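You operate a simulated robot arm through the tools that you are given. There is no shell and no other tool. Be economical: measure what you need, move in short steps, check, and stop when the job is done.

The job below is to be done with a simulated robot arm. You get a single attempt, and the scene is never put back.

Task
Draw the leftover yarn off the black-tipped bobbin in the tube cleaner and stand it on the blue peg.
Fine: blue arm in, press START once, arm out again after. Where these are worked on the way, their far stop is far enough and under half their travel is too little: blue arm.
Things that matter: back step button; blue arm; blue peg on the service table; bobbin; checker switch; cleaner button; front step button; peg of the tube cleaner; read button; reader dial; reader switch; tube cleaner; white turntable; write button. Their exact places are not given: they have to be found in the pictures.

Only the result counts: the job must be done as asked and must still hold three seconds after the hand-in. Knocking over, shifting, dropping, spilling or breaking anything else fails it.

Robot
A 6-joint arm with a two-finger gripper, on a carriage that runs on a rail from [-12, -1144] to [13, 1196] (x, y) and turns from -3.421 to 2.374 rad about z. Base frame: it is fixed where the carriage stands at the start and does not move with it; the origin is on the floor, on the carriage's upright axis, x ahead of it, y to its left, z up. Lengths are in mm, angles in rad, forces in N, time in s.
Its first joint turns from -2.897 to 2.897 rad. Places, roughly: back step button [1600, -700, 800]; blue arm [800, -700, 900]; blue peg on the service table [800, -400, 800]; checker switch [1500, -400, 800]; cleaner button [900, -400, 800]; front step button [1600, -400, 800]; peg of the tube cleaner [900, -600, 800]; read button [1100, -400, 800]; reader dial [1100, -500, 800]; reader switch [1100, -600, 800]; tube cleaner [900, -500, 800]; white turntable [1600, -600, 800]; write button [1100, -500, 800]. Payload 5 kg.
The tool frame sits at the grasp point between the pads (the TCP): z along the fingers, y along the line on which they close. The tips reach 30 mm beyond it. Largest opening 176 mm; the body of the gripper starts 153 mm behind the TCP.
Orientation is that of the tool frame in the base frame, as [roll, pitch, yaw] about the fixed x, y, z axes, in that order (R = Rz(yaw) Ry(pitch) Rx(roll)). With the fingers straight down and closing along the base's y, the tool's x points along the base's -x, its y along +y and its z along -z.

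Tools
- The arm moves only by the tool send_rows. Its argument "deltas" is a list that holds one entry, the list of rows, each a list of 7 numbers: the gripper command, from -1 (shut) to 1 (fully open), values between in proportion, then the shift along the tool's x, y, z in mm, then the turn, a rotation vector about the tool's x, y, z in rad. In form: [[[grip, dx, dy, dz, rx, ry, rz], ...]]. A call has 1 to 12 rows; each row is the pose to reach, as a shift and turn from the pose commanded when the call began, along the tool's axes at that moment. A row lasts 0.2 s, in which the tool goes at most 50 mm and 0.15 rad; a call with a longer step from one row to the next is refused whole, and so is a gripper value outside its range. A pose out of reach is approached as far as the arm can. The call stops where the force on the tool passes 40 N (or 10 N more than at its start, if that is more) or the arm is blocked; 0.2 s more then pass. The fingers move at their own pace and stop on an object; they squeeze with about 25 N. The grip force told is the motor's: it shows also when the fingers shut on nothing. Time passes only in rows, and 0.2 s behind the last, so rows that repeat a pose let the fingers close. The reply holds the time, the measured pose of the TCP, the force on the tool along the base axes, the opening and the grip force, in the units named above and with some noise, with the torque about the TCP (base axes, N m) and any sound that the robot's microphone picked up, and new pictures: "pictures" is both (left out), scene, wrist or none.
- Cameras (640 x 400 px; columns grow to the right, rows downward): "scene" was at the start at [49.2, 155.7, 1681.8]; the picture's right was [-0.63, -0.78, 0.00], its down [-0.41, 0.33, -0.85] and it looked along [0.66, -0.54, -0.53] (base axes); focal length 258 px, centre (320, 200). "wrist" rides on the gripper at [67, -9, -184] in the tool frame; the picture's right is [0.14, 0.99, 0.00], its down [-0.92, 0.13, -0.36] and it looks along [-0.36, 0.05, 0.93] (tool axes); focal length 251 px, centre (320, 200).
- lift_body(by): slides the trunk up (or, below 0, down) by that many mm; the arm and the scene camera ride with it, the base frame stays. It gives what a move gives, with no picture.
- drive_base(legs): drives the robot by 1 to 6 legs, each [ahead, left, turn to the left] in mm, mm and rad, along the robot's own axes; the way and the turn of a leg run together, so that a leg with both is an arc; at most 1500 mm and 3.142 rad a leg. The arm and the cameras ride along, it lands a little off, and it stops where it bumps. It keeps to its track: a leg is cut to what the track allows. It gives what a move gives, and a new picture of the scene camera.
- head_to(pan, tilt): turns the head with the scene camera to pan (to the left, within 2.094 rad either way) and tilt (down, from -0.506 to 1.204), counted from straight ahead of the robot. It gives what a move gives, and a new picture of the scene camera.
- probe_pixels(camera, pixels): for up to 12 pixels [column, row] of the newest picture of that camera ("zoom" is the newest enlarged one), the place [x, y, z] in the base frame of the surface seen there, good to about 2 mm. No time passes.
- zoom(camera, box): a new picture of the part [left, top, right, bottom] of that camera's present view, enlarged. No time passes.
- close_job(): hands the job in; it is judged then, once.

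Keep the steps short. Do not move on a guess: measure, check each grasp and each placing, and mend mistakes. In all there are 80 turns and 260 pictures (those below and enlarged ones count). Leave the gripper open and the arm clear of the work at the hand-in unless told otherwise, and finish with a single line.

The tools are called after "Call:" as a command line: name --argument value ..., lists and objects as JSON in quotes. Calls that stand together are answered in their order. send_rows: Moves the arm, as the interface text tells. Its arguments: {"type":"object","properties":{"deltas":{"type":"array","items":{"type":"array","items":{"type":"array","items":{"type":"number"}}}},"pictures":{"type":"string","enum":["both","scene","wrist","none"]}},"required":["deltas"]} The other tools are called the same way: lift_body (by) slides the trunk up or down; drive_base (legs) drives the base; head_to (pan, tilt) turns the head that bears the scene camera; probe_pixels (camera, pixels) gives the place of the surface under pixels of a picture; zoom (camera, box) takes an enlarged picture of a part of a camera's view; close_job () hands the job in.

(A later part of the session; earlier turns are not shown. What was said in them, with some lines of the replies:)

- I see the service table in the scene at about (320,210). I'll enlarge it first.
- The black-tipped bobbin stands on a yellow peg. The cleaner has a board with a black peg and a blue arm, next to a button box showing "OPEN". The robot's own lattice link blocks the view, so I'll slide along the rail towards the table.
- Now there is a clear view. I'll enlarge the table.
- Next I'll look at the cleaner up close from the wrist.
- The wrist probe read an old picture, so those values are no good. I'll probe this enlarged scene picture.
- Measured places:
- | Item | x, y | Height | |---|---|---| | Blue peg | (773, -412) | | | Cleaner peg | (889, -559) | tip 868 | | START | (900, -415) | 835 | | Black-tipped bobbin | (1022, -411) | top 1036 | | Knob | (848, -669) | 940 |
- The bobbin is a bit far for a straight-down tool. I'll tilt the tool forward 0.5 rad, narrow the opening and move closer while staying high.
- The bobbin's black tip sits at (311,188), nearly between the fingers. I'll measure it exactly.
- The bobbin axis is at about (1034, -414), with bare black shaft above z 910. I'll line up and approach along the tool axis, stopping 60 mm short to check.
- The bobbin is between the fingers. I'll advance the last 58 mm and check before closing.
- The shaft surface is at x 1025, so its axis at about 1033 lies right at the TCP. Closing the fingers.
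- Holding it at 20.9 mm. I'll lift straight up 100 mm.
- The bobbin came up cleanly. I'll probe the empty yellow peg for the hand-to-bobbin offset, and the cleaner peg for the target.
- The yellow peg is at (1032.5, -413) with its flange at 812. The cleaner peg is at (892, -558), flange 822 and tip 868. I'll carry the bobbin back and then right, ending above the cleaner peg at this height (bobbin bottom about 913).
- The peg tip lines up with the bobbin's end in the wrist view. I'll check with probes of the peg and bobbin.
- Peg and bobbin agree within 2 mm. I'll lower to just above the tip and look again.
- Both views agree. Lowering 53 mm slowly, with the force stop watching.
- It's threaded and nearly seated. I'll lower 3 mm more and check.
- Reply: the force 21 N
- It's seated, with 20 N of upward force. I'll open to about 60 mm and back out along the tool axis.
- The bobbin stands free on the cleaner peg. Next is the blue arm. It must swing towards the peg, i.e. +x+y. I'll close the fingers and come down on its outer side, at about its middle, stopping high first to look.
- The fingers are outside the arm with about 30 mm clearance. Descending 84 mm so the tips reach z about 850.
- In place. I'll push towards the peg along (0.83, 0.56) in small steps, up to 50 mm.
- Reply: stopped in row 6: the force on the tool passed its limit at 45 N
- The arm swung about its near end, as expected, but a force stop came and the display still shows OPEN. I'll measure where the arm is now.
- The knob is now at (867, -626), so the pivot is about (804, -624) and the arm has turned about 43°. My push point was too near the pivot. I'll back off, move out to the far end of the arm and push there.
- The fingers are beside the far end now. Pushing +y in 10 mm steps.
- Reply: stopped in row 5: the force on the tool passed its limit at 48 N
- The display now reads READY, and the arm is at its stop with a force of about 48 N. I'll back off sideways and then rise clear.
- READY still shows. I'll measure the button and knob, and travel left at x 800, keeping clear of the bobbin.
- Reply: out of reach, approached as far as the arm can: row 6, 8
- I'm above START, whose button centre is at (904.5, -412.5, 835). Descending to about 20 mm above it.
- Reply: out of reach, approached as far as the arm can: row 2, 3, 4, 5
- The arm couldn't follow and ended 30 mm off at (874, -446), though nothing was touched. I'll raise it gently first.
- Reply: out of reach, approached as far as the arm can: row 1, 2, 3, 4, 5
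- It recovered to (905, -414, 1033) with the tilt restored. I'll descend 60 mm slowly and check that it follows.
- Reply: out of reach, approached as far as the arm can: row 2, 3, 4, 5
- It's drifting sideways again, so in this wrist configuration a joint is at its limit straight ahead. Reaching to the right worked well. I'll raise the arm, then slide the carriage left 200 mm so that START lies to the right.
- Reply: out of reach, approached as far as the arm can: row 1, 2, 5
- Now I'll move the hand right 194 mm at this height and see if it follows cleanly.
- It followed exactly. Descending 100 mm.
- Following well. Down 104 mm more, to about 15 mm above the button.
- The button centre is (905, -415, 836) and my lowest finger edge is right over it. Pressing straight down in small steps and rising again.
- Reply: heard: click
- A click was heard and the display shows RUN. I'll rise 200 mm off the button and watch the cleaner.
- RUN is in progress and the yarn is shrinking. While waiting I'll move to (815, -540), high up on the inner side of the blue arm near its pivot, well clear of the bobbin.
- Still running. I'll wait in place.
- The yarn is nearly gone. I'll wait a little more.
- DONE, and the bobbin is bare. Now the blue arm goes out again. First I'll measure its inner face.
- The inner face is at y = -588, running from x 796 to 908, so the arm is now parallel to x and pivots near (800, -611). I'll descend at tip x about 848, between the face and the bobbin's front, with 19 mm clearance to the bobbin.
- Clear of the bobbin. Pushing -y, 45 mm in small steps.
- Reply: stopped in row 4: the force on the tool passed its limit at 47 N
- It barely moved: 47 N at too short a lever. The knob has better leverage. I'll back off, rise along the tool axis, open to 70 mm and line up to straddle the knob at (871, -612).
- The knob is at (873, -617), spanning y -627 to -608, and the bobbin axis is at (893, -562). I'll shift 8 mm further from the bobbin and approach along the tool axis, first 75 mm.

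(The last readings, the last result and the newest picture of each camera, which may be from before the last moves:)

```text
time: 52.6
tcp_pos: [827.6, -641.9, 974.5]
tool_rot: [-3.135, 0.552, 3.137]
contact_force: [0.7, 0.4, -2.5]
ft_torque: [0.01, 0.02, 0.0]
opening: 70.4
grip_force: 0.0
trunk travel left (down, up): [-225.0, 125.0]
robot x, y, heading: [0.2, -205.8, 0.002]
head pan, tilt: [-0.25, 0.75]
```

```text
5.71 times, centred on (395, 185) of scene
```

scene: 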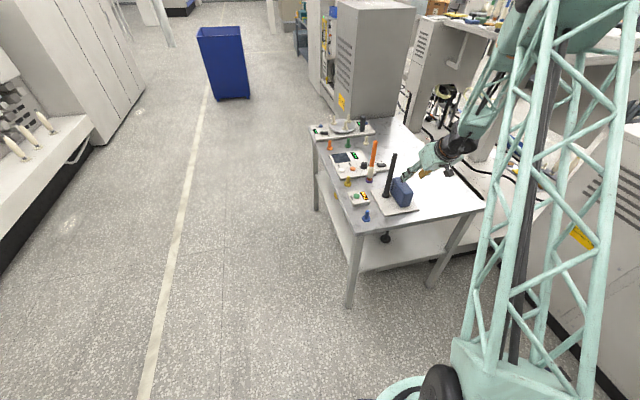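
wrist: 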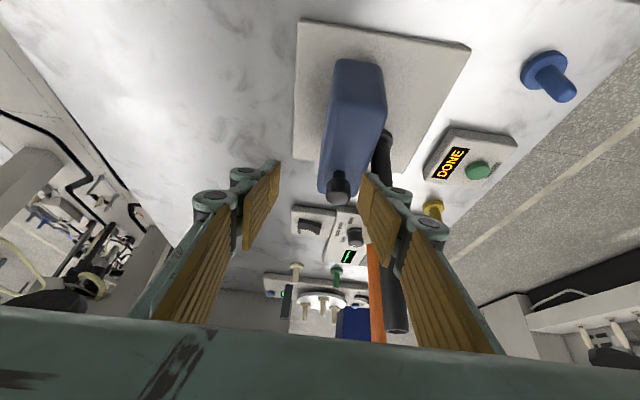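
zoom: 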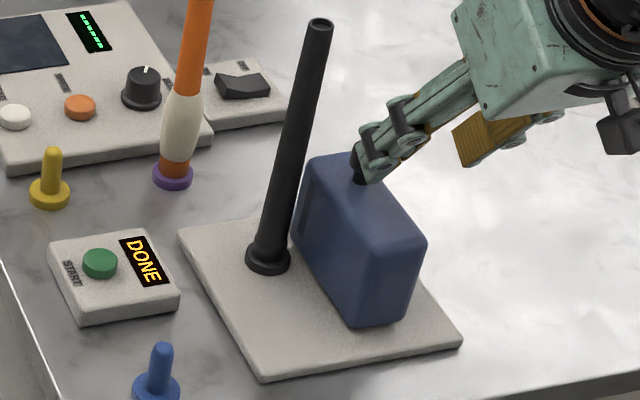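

Good clearance to the bobbin. Advancing the last 33 mm.

Call:
send_rows --deltas '[[[-0.2, -1, 0, 15, 0, 0, 0], [-0.2, -3, 0, 33, 0, 0, 0], [-0.2, -3, 0, 33, 0, 0, 0]]]'

Call:
zoom --camera "scene" --box '[360, 150, 430, 220]'

Call:
zoom --camera "wrist" --box '[230, 120, 450, 280]'

```text
time: 53.4
tcp_pos: [848.8, -640.3, 948.7]
tool_rot: [-3.135, 0.552, 3.139]
contact_force: [-0.2, 0.8, -0.8]
ft_torque: [0.01, 0.0, 0.03]
opening: 70.5
grip_force: 0.1
trunk travel left (down, up): [-225.0, 125.0]
robot x, y, heading: [-4.8, -210.1, -0.002]
head pan, tilt: [-0.25, 0.75]
```

scene: 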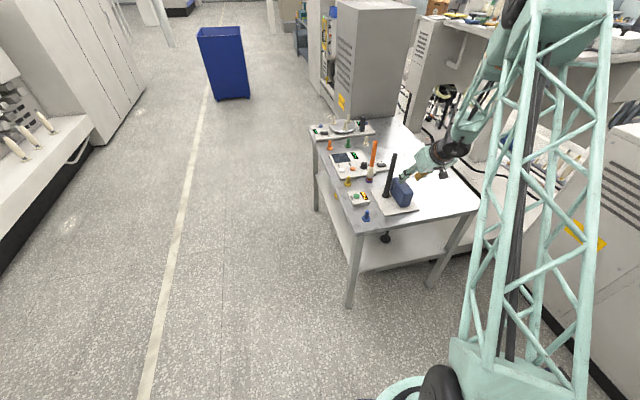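
wrist: 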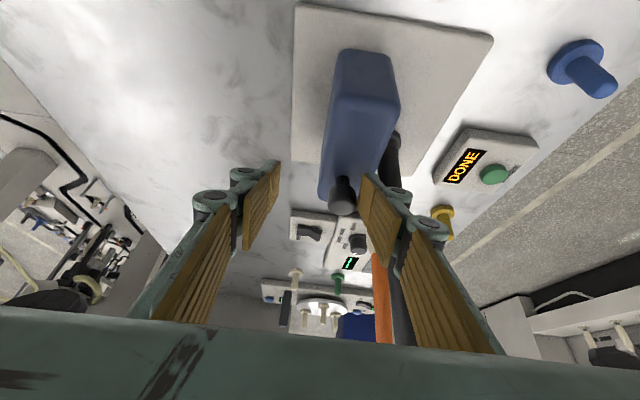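

```text
5.71 times, centred on (395, 185) of scene
```

zoom: 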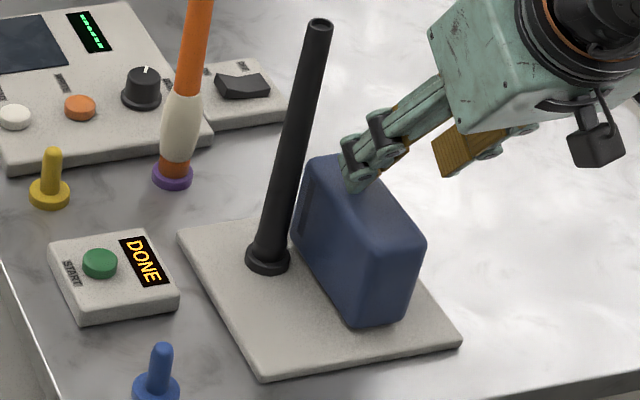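

```text
2.50 times, centred on (340, 200) of wrist
```

zoom: 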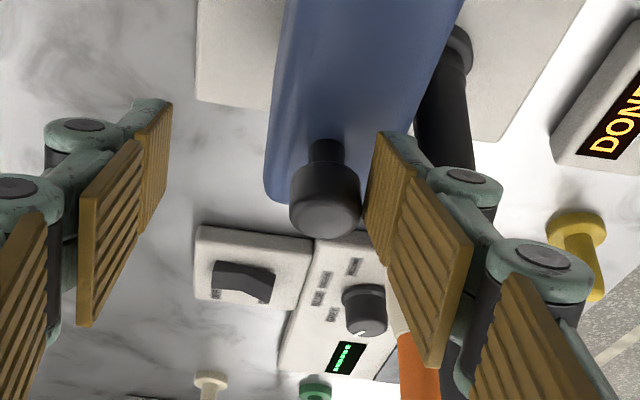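

The right pad sits between the knob and the bobbin. I'll close around the knob while centring on it: hold the right pad's place, bring in the left one, then grip.

Call:
send_rows --deltas '[[[-0.55, 0, 8, 0, 0, 0, 0], [-0.66, 0, 16, 0, 0, 0, 0], [-0.66, 0, 20, 0, 0, 0, 0], [-1, 0, 22, 0, 0, 0, 0], [-1, 0, 22, 0, 0, 0, 0]]]'

Call:
zoom --camera "scene" --box '[360, 150, 430, 220]'

Call:
zoom --camera "wrist" --box '[230, 120, 450, 280]'

```text
time: 54.6
tcp_pos: [849.4, -619.7, 950.0]
tool_rot: [-3.134, 0.551, 3.139]
contact_force: [-0.2, -6.3, -1.8]
ft_torque: [-0.13, 0.0, 0.31]
opening: 25.4
grip_force: 45.0
trunk travel left (down, up): [-225.0, 125.0]
robot x, y, heading: [-4.3, -204.3, -0.002]
head pan, tilt: [-0.25, 0.75]
```

scene: 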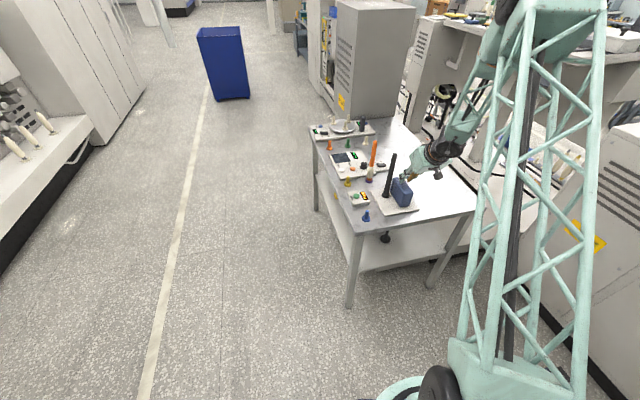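
wrist: 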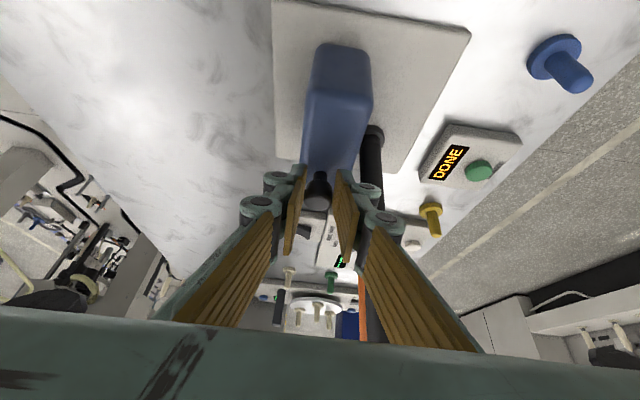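

```text
5.71 times, centred on (395, 185) of scene
```

zoom: 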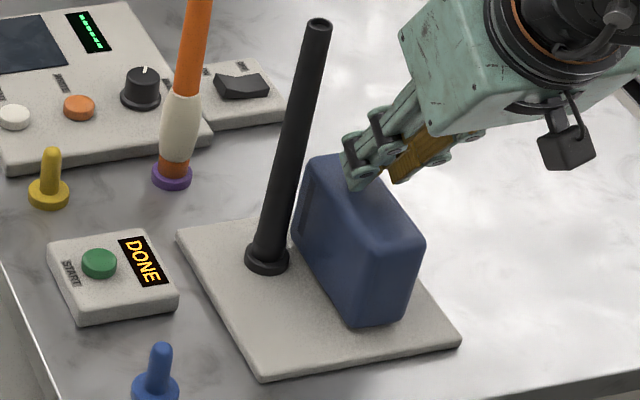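

```text
2.50 times, centred on (340, 200) of wrist
```

zoom: 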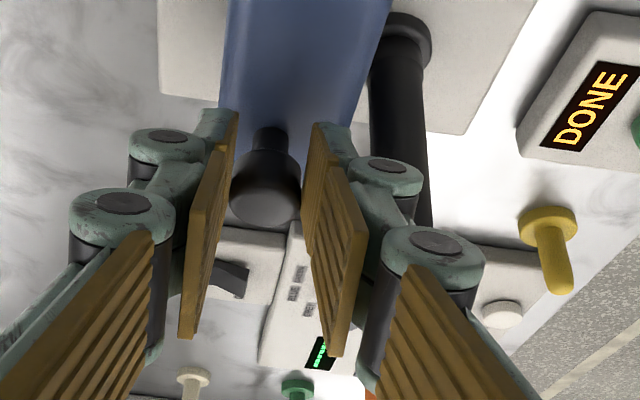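

The knob is gripped at 25.4 mm. Swinging it out along its arc about the pivot.

Call:
send_rows --deltas '[[[-1, 1.3, -10.2, -0.8, 0, 0, 0], [-1, 3.8, -19.8, -2.4, 0, 0, 0], [-1, 7.4, -28.9, -4.6, 0, 0, 0], [-1, 12.1, -37.3, -7.4, 0, 0, 0], [-1, 17.7, -44.9, -10.9, 0, 0, 0], [-1, 22.5, -50, -13.8, 0, 0, 0], [-1, 25, -52.2, -15.4, 0, 0, 0]]]'

Call:
zoom --camera "scene" --box '[350, 150, 430, 230]'

```text
time: 56.2
tcp_pos: [816.8, -670.1, 950.1]
tool_rot: [-3.135, 0.552, 3.14]
contact_force: [-13.1, 15.6, -0.4]
ft_torque: [0.33, 0.06, 0.33]
opening: 19.6
grip_force: 45.0
trunk travel left (down, up): [-225.0, 125.0]
robot x, y, heading: [-0.6, -207.2, -0.005]
head pan, tilt: [-0.25, 0.75]
```

scene: 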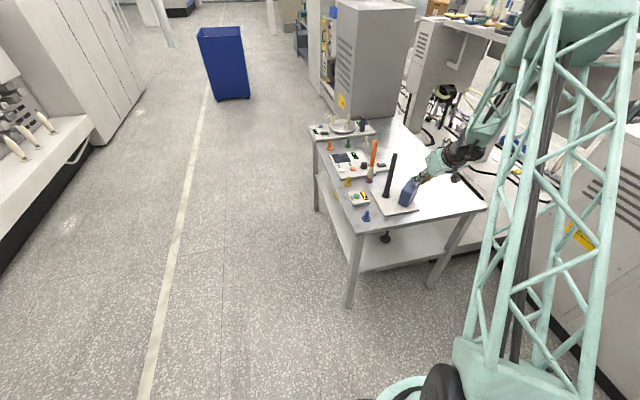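
wrist: 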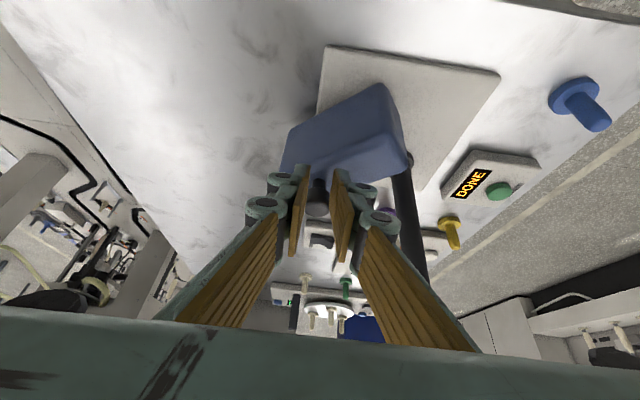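

```text
5.00 times, centred on (390, 190) of scene
```

zoom: 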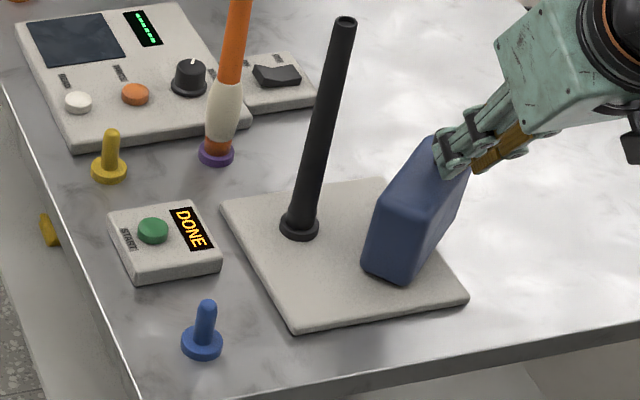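

The arm is swung out. I'll release the knob, back off along the tool axis, and check its position against the original (848, -669).

Call:
send_rows --deltas '[[[-0.3, 0, 0, 0, 0, 0, 0], [-0.3, 0, 0, 0, 0, 0, 0], [-0.3, 0, 0, 0, 0, 0, 0], [-0.3, 0, 0, -45, 0, 0, 0], [-0.3, 0, 0, -90, 0, 0, 0], [-0.3, 0, 0, -135, 0, 0, 0], [-0.3, 0, 0, -135, 0, 0, 0]]]'

Call:
zoom --camera "scene" --box '[350, 150, 430, 230]'

Call:
probe_pixels --camera "zoom" --pixels '[[450, 140], [378, 208], [415, 222], [345, 22], [300, 228], [205, 308], [202, 342]]'

```text
time: 57.8
tcp_pos: [747.4, -668.9, 1066.8]
tool_rot: [-3.135, 0.553, 3.139]
contact_force: [-0.7, -0.6, 1.0]
ft_torque: [-0.03, -0.08, 0.01]
opening: 61.3
grip_force: 0.1
trunk travel left (down, up): [-225.0, 125.0]
robot x, y, heading: [0.2, -208.1, 0.001]
head pan, tilt: [-0.25, 0.75]
```

scene: 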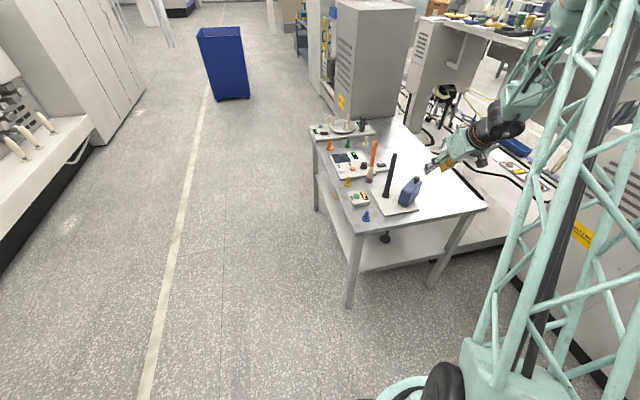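
wrist: 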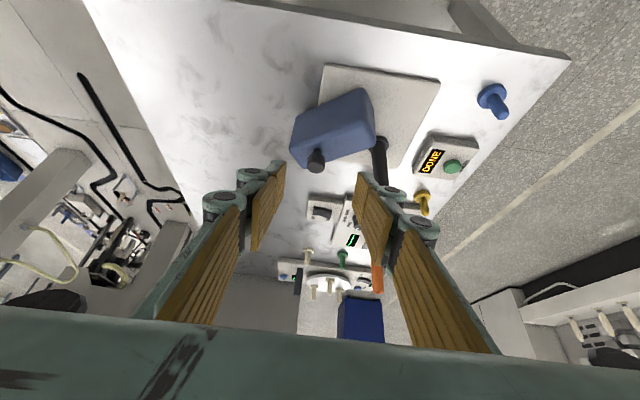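

```text
5.00 times, centred on (390, 190) of scene
```

zoom: 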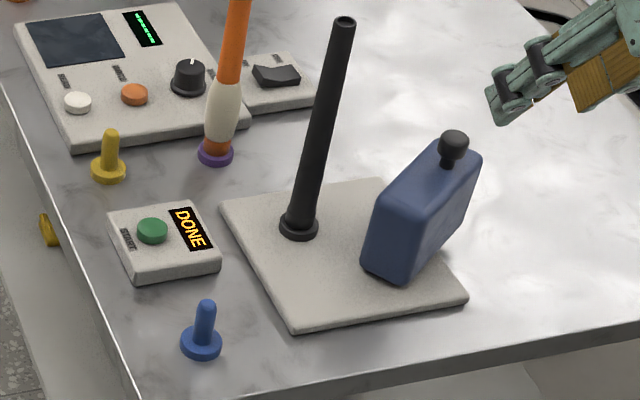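

```text
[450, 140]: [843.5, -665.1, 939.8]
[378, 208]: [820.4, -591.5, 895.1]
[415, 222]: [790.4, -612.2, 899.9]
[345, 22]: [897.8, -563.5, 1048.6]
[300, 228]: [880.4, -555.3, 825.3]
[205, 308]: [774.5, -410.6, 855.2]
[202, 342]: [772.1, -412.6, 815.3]
```

The knob is back at about (846, -667) with the end corners at their original places, so the arm is fully out. Next I'll line up on the bobbin axis at about (893, -562), backed off 130 mm along the tool axis.

Call:
send_rows --deltas '[[[-0.3, 0, 35, 0, 0, 0, 0], [-0.3, 0, 72, 0, 0, 0, 0], [-0.3, 0, 107, 0, 0, 0, 0], [-0.3, -40, 107, 8, 0, 0, 0], [-0.3, -81.7, 107, 16.2, 0, 0, 0], [-0.3, -81.7, 107, 16.2, 0, 0, 0]]]'

Call:
zoom --camera "wrist" --box '[230, 60, 410, 240]'

```text
time: 59.2
tcp_pos: [828.3, -560.5, 1093.7]
tool_rot: [-3.133, 0.549, 3.139]
contact_force: [0.7, 0.1, -0.6]
ft_torque: [-0.04, 0.05, 0.01]
opening: 61.6
grip_force: 0.1
trunk travel left (down, up): [-225.0, 125.0]
robot x, y, heading: [-2.2, -206.5, 0.003]
head pan, tilt: [-0.25, 0.75]
```

scene: 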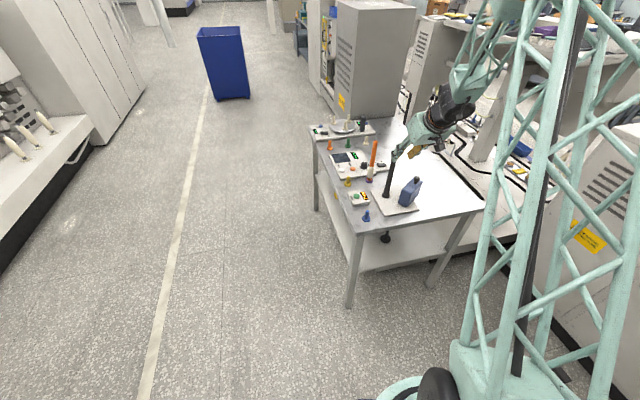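
wrist: 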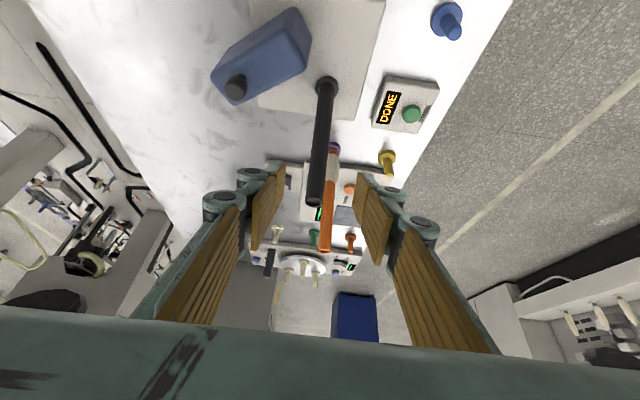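

```text
2.22 times, centred on (320, 150) of wrist
```

zoom: 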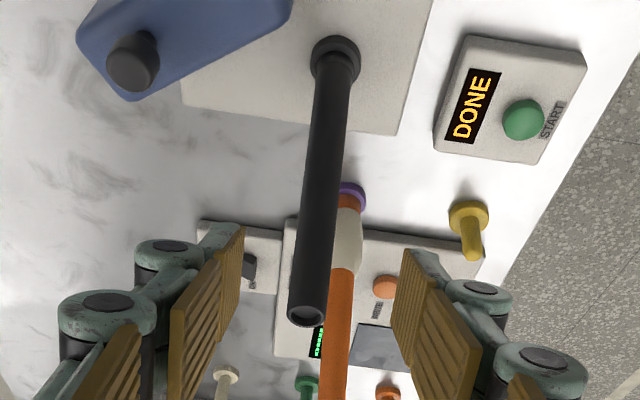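

Call:
probe_pixels --camera "wrist" --pixels '[[317, 180], [319, 160], [321, 140], [323, 110], [316, 204], [311, 160], [327, 160]]'

```text
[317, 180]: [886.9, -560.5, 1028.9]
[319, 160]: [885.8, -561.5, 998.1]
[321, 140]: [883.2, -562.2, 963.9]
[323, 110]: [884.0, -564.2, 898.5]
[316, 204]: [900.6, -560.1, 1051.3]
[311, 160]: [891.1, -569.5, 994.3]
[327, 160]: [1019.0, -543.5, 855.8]
```

The axis is at (893.5, -561.5). I'll advance 127 mm to put the TCP at z about 985, then check.

Call:
send_rows --deltas '[[[-0.3, 1, -1, 42, 0, 0, 0], [-0.3, 1, -1, 84, 0, 0, 0], [-0.3, 1.7, -1, 127, 0, 0, 0], [-0.3, 1.7, -1, 127, 0, 0, 0]]]' --pictures "wrist"

Call:
zoom --camera "scene" --box '[350, 140, 430, 220]'

```text
time: 60.2
tcp_pos: [894.9, -562.6, 983.6]
tool_rot: [-3.135, 0.551, 3.139]
contact_force: [0.5, 0.0, -0.9]
ft_torque: [0.0, 0.06, -0.03]
opening: 61.5
grip_force: 0.1
trunk travel left (down, up): [-225.0, 125.0]
robot x, y, heading: [1.5, -202.1, -0.001]
head pan, tilt: [-0.25, 0.75]
```

wrist: 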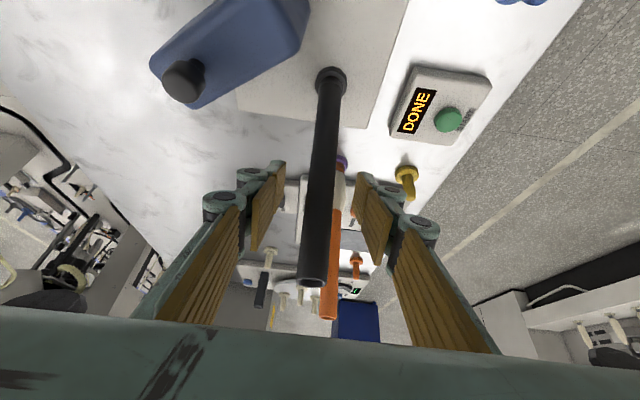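

```text
5.00 times, centred on (390, 180) of scene
```

zoom: 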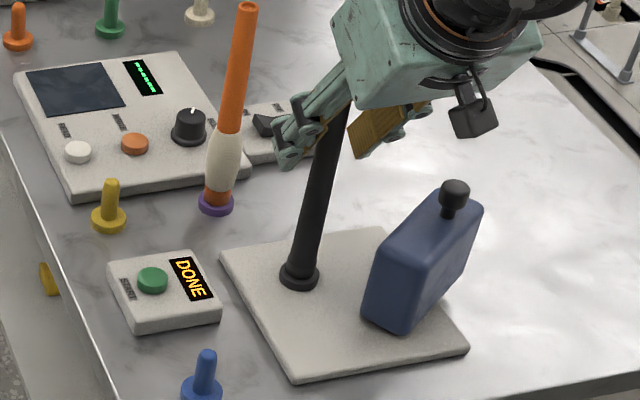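

Well placed. Closing on the shaft.

Call:
send_rows --deltas '[[[-1, 0, 0.5, 0, 0, 0, 0], [-1, 0, 0.5, 0, 0, 0, 0], [-1, 0, 0.5, 0, 0, 0, 0], [-1, 0, 0.5, 0, 0, 0, 0]]]' --pictures "none"

```text
time: 61.2
tcp_pos: [893.7, -563.2, 984.6]
tool_rot: [-3.133, 0.553, 3.139]
contact_force: [-0.5, 0.3, 0.5]
ft_torque: [-0.03, 0.0, 0.06]
opening: 21.2
grip_force: 24.7
trunk travel left (down, up): [-225.0, 125.0]
robot x, y, heading: [0.4, -205.3, 0.005]
head pan, tilt: [-0.25, 0.75]
```

Gripped at 21.2 mm. Lifting straight up 105 mm.

Call:
send_rows --deltas '[[[-1, -13.7, 0, -22.4, 0, 0, 0], [-1, -27.5, 0, -44.7, 0, 0, 0], [-1, -41.3, 0, -67.1, 0, 0, 0], [-1, -55, 0, -89.5, 0, 0, 0], [-1, -55, 0, -89.5, 0, 0, 0]]]' --pictures "wrist"

Call:
zoom --camera "scene" --box '[340, 140, 430, 230]'

```text
time: 62.4
tcp_pos: [891.9, -562.9, 1091.7]
tool_rot: [-3.136, 0.552, 3.138]
contact_force: [-1.0, 0.2, 0.3]
ft_torque: [-0.02, -0.04, 0.02]
opening: 21.3
grip_force: 24.7
trunk travel left (down, up): [-225.0, 125.0]
robot x, y, heading: [-4.7, -208.5, 0.001]
head pan, tilt: [-0.25, 0.75]
```

wrist: 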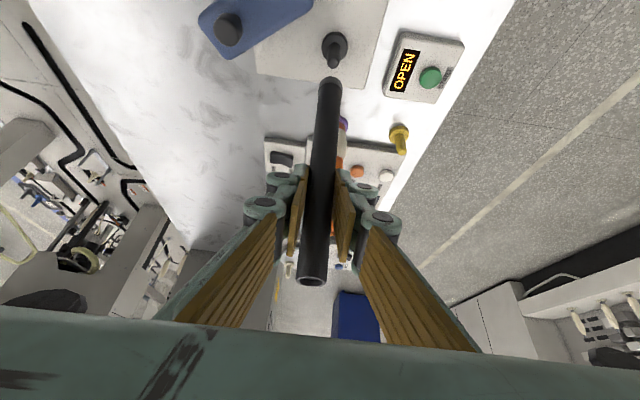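

```text
4.44 times, centred on (385, 185) of scene
```

zoom: 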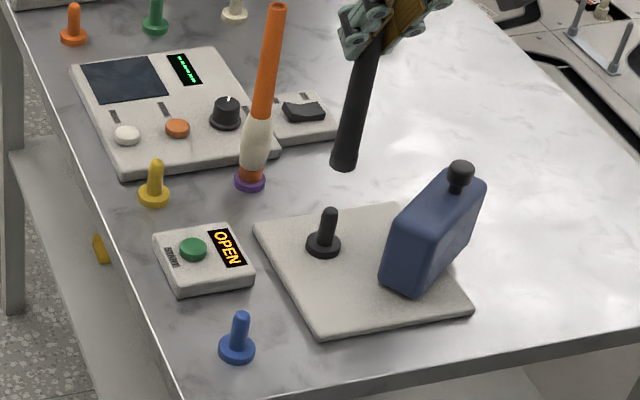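

The display is back to OPEN and the bobbin is free. I'll carry it to above the blue peg, expected at TCP (777, -414), at this height.

Call:
send_rows --deltas '[[[-1, 33, 0, -20, 0, 0, 0], [-1, 65, 0, -40, 0, 0, 0], [-1, 97.1, 0, -59.7, 0, 0, 0], [-1, 97.1, 40, -59.7, 0, 0, 0], [-1, 97.1, 80, -59.7, 0, 0, 0], [-1, 97.1, 120, -59.7, 0, 0, 0], [-1, 97.1, 148, -59.7, 0, 0, 0], [-1, 97.1, 148, -59.7, 0, 0, 0]]]'

Call:
zoom --camera "scene" --box '[320, 150, 410, 240]'

Call:
zoom --camera "wrist" --box '[260, 10, 400, 150]'

```text
time: 64.2
tcp_pos: [779.3, -414.8, 1088.6]
tool_rot: [-3.134, 0.551, 3.14]
contact_force: [0.1, 0.6, -0.6]
ft_torque: [-0.09, 0.02, -0.04]
opening: 21.2
grip_force: 25.2
trunk travel left (down, up): [-225.0, 125.0]
robot x, y, heading: [-1.7, -204.7, -0.003]
head pan, tilt: [-0.25, 0.75]
```

scene: 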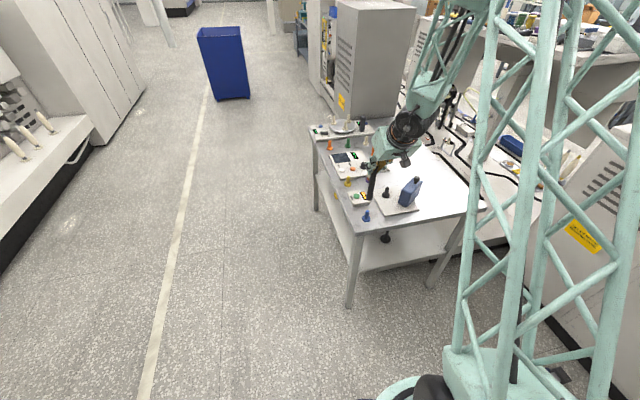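
wrist: 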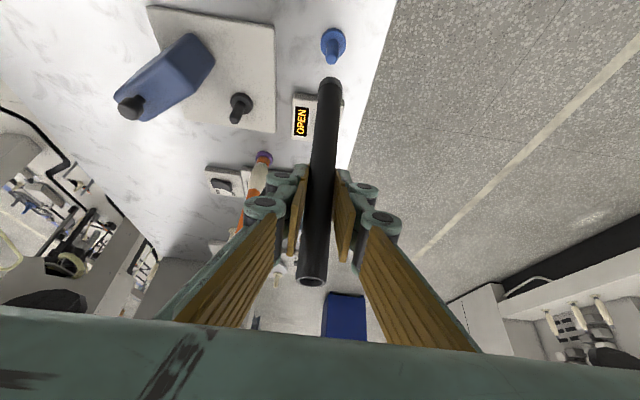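

```text
4.44 times, centred on (365, 195) of scene
```

zoom: 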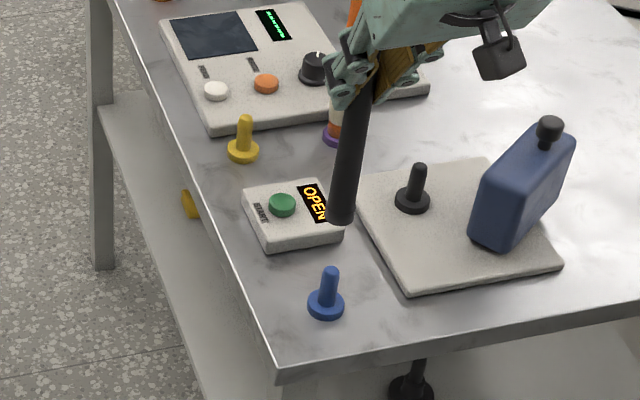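

```text
2.86 times, centred on (330, 80) of wrist
```

zoom: 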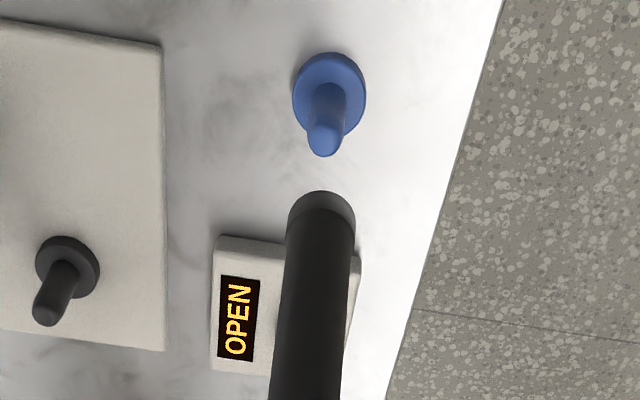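

Call:
probe_pixels --camera "wrist" --pixels '[[331, 60], [331, 55], [332, 48], [323, 43], [345, 43], [333, 31], [329, 80], [321, 86], [340, 86]]'

Call:
probe_pixels --camera "zoom" --pixels '[[323, 150], [323, 140], [326, 120], [298, 95], [364, 95], [330, 58]]'

```text
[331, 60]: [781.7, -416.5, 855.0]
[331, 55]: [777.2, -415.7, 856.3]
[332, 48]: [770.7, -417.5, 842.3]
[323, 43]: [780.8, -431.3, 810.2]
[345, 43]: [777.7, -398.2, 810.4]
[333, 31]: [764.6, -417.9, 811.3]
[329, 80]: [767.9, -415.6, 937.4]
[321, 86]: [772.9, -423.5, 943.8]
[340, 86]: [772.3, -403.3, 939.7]
```

```text
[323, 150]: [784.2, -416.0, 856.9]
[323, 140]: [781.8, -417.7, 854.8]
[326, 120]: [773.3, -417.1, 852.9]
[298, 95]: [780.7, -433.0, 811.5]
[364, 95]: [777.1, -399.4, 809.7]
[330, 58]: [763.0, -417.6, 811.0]
```

The peg centre is about (780, -416) and the bobbin about (778.5, -413.5). I'll shift by +1.5, -1.5 and lower 55 mm to just above the tip.

Call:
send_rows --deltas '[[[-1, 8, -1.5, 16.5, 0, 0, 0], [-1, 17.5, -1.5, 32, 0, 0, 0], [-1, 27.5, -1.5, 47.7, 0, 0, 0], [-1, 27.5, -1.5, 47.7, 0, 0, 0]]]' --pictures "wrist"

Call:
zoom --camera "scene" --box '[340, 180, 400, 240]'

Call:
zoom --camera "wrist" --box '[280, 20, 380, 120]'

```text
time: 65.2
tcp_pos: [781.7, -416.8, 1033.9]
tool_rot: [-3.134, 0.551, 3.137]
contact_force: [1.2, -0.9, -0.8]
ft_torque: [0.01, 0.01, 0.04]
opening: 21.1
grip_force: 24.7
trunk travel left (down, up): [-225.0, 125.0]
robot x, y, heading: [-2.8, -207.2, 0.004]
head pan, tilt: [-0.25, 0.75]
```

wrist: 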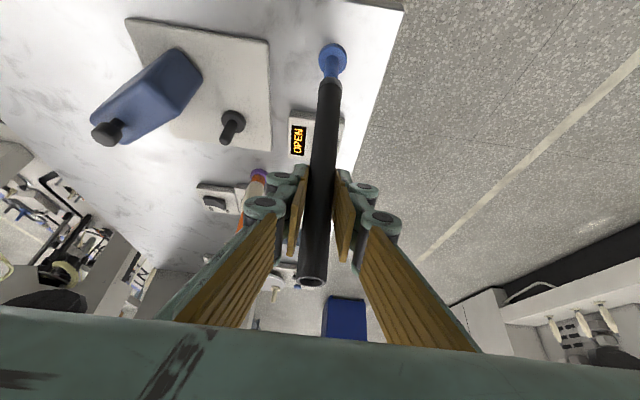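

```text
6.67 times, centred on (370, 210) of scene
```

zoom: 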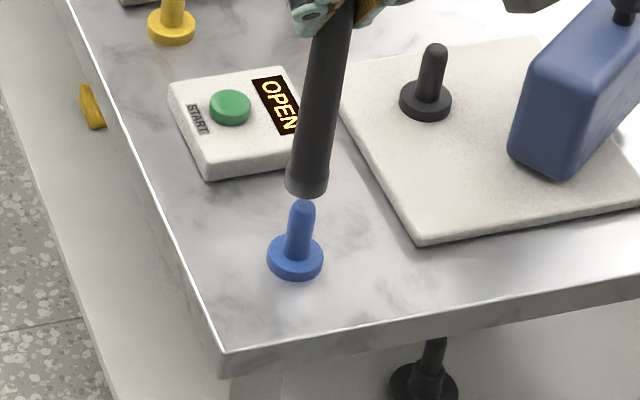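

```text
4.00 times, centred on (330, 70) of wrist
```

zoom: 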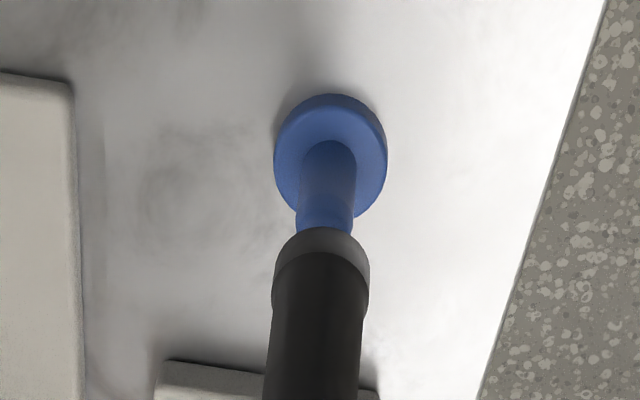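

Aligned in both views. Lowering 56 mm slowly.

Call:
send_rows --deltas '[[[-1, 5.2, 0, 8.5, 0, 0, 0], [-1, 10.5, 0, 17, 0, 0, 0], [-1, 15.7, 0, 25.5, 0, 0, 0], [-1, 21, 0, 34, 0, 0, 0], [-1, 26, 0, 42.5, 0, 0, 0], [-1, 29.3, 0, 47.7, 0, 0, 0], [-1, 29.3, 0, 47.7, 0, 0, 0]]]' --pictures "wrist"

Call:
zoom --camera "scene" --box '[340, 180, 400, 240]'

```text
time: 66.8
tcp_pos: [781.4, -416.5, 978.0]
tool_rot: [-3.135, 0.551, 3.139]
contact_force: [-5.1, 0.7, -0.7]
ft_torque: [0.0, 0.7, -0.01]
opening: 21.2
grip_force: 25.2
trunk travel left (down, up): [-225.0, 125.0]
robot x, y, heading: [0.8, -206.1, 0.0]
head pan, tilt: [-0.25, 0.75]
```

wrist: 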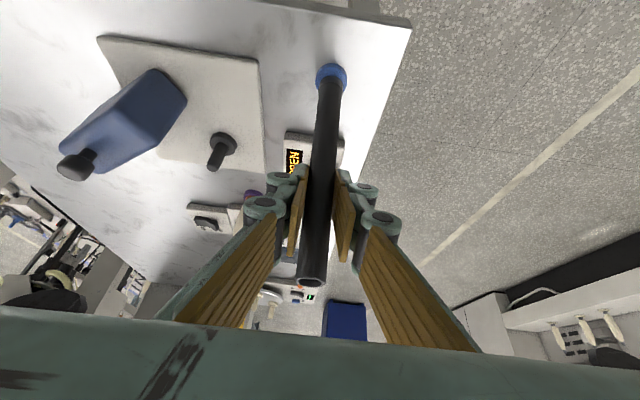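

```text
6.67 times, centred on (370, 210) of scene
```

zoom: 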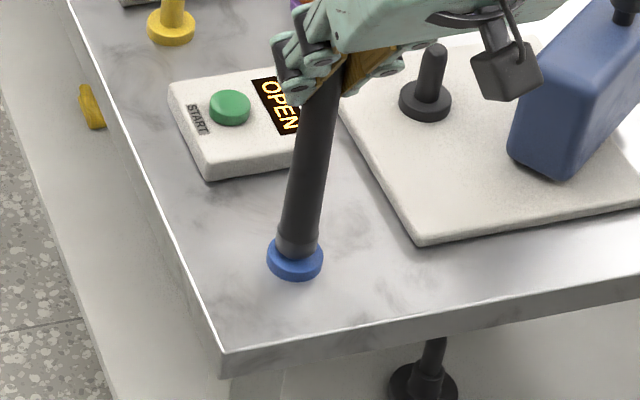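

It's threaded on the peg with a slight -x side force. I'll ease back 1.5 mm in x and lower 4 mm to seat it.

Call:
send_rows --deltas '[[[-1, 1.3, 0, -0.8, 0, 0, 0], [-1, 2.3, 0, 0.9, 0, 0, 0], [-1, 3.4, 0, 2.6, 0, 0, 0], [-1, 3.4, 0, 2.6, 0, 0, 0]]]' --pictures "none"

Call:
zoom --camera "scene" --box '[350, 195, 385, 230]'

```text
time: 67.8
tcp_pos: [781.3, -417.0, 974.6]
tool_rot: [-3.136, 0.551, 3.138]
contact_force: [0.0, 0.5, -1.4]
ft_torque: [0.01, 0.0, -0.02]
opening: 21.2
grip_force: 25.3
trunk travel left (down, up): [-225.0, 125.0]
robot x, y, heading: [-1.9, -205.9, 0.002]
head pan, tilt: [-0.25, 0.75]
```

```text
11.43 times, centred on (368, 212) of scene
```

zoom: 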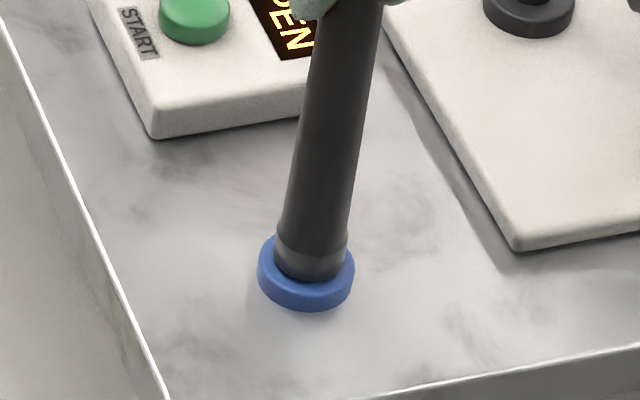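

Nearly touching. I'll go 2 mm more to feel the seat.

Call:
send_rows --deltas '[[[-1, 0.6, 0, 0.9, 0, 0, 0], [-1, 1, 0, 1.7, 0, 0, 0], [-1, 1, 0, 1.7, 0, 0, 0]]]' --pictures "none"

```text
time: 68.6
tcp_pos: [780.2, -416.7, 972.2]
tool_rot: [-3.134, 0.554, 3.139]
contact_force: [-1.9, 0.8, 7.9]
ft_torque: [0.08, 0.3, -0.01]
opening: 21.2
grip_force: 24.7
trunk travel left (down, up): [-225.0, 125.0]
robot x, y, heading: [-3.4, -205.0, -0.001]
head pan, tilt: [-0.25, 0.75]
```

Seated, with 8 N upward. I'll release to about 60 mm and back off along the tool axis.

Call:
send_rows --deltas '[[[-0.3, 0, 0, 0, 0, 0, 0], [-0.3, 0, 0, 0, 0, 0, 0], [-0.3, 0, 0, 0, 0, 0, 0], [-0.3, 0, 0, -40, 0, 0, 0], [-0.3, 0, 0, -85, 0, 0, 0], [-0.3, 0, 0, -130, 0, 0, 0], [-0.3, 0, 0, -175, 0, 0, 0], [0.5, 0, 0, -200, 0, 0, 0], [1, 0, 0, -200, 0, 0, 0], [1, 0, 0, -200, 0, 0, 0], [1, 0, 0, -200, 0, 0, 0]]]'

Call:
zoom --camera "scene" --box '[310, 110, 430, 240]'

Call:
zoom --camera "scene" --box '[340, 170, 410, 235]'

```text
time: 71.0
tcp_pos: [675.5, -415.1, 1141.5]
tool_rot: [-3.135, 0.552, 3.138]
contact_force: [-0.6, 0.2, 0.2]
ft_torque: [0.02, 0.0, -0.02]
opening: 176.1
grip_force: 0.1
trunk travel left (down, up): [-225.0, 125.0]
robot x, y, heading: [-0.5, -208.9, 0.001]
head pan, tilt: [-0.25, 0.75]
```

scene: 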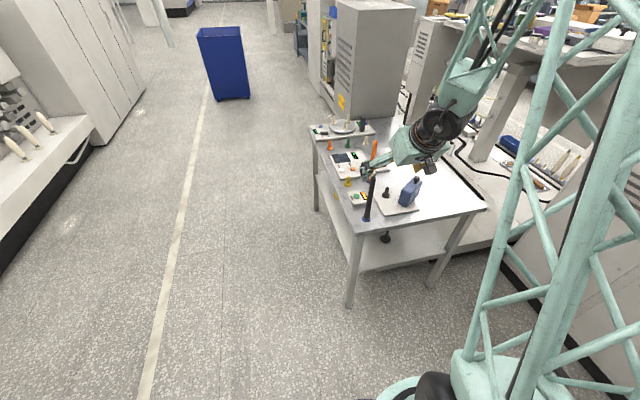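
wrist: 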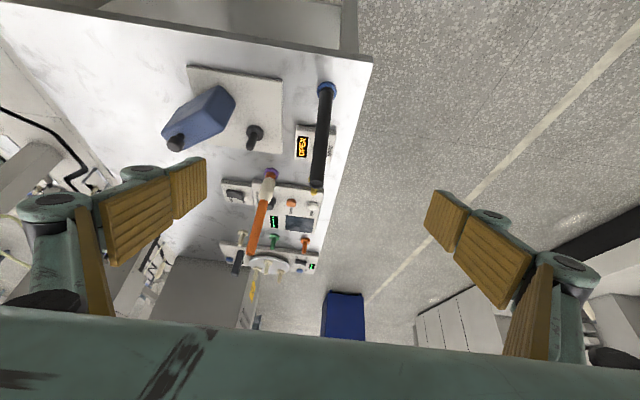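

```text
3.08 times, centred on (370, 175) of scene
```

zoom: 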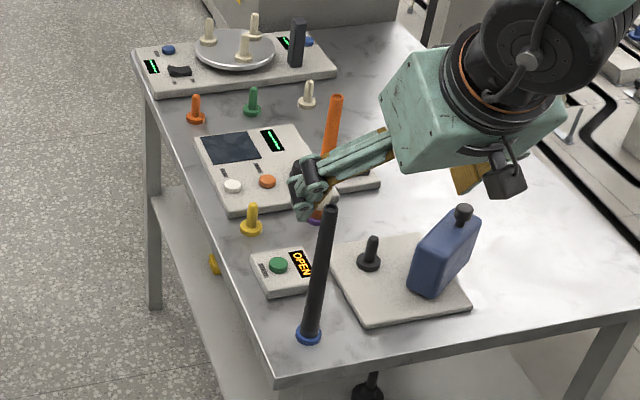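

```text
6.15 times, centred on (375, 202) of scene
```

zoom: 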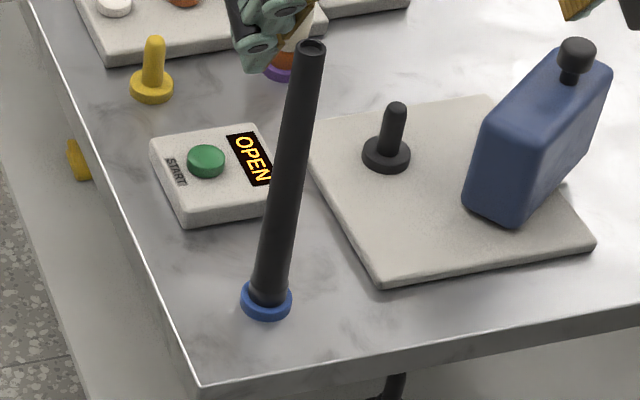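

The bare bobbin stands on the blue peg and the blue arm is out. The display reads OPEN, nothing else has moved, and the gripper is open and clear. Handing in.

Call:
close_job

```text
The job is handed in.
```

The black-tipped bobbin was cleaned of its leftover yarn and now stands on the blue peg; START was pressed once, the blue arm is out again, and the job is handed in.
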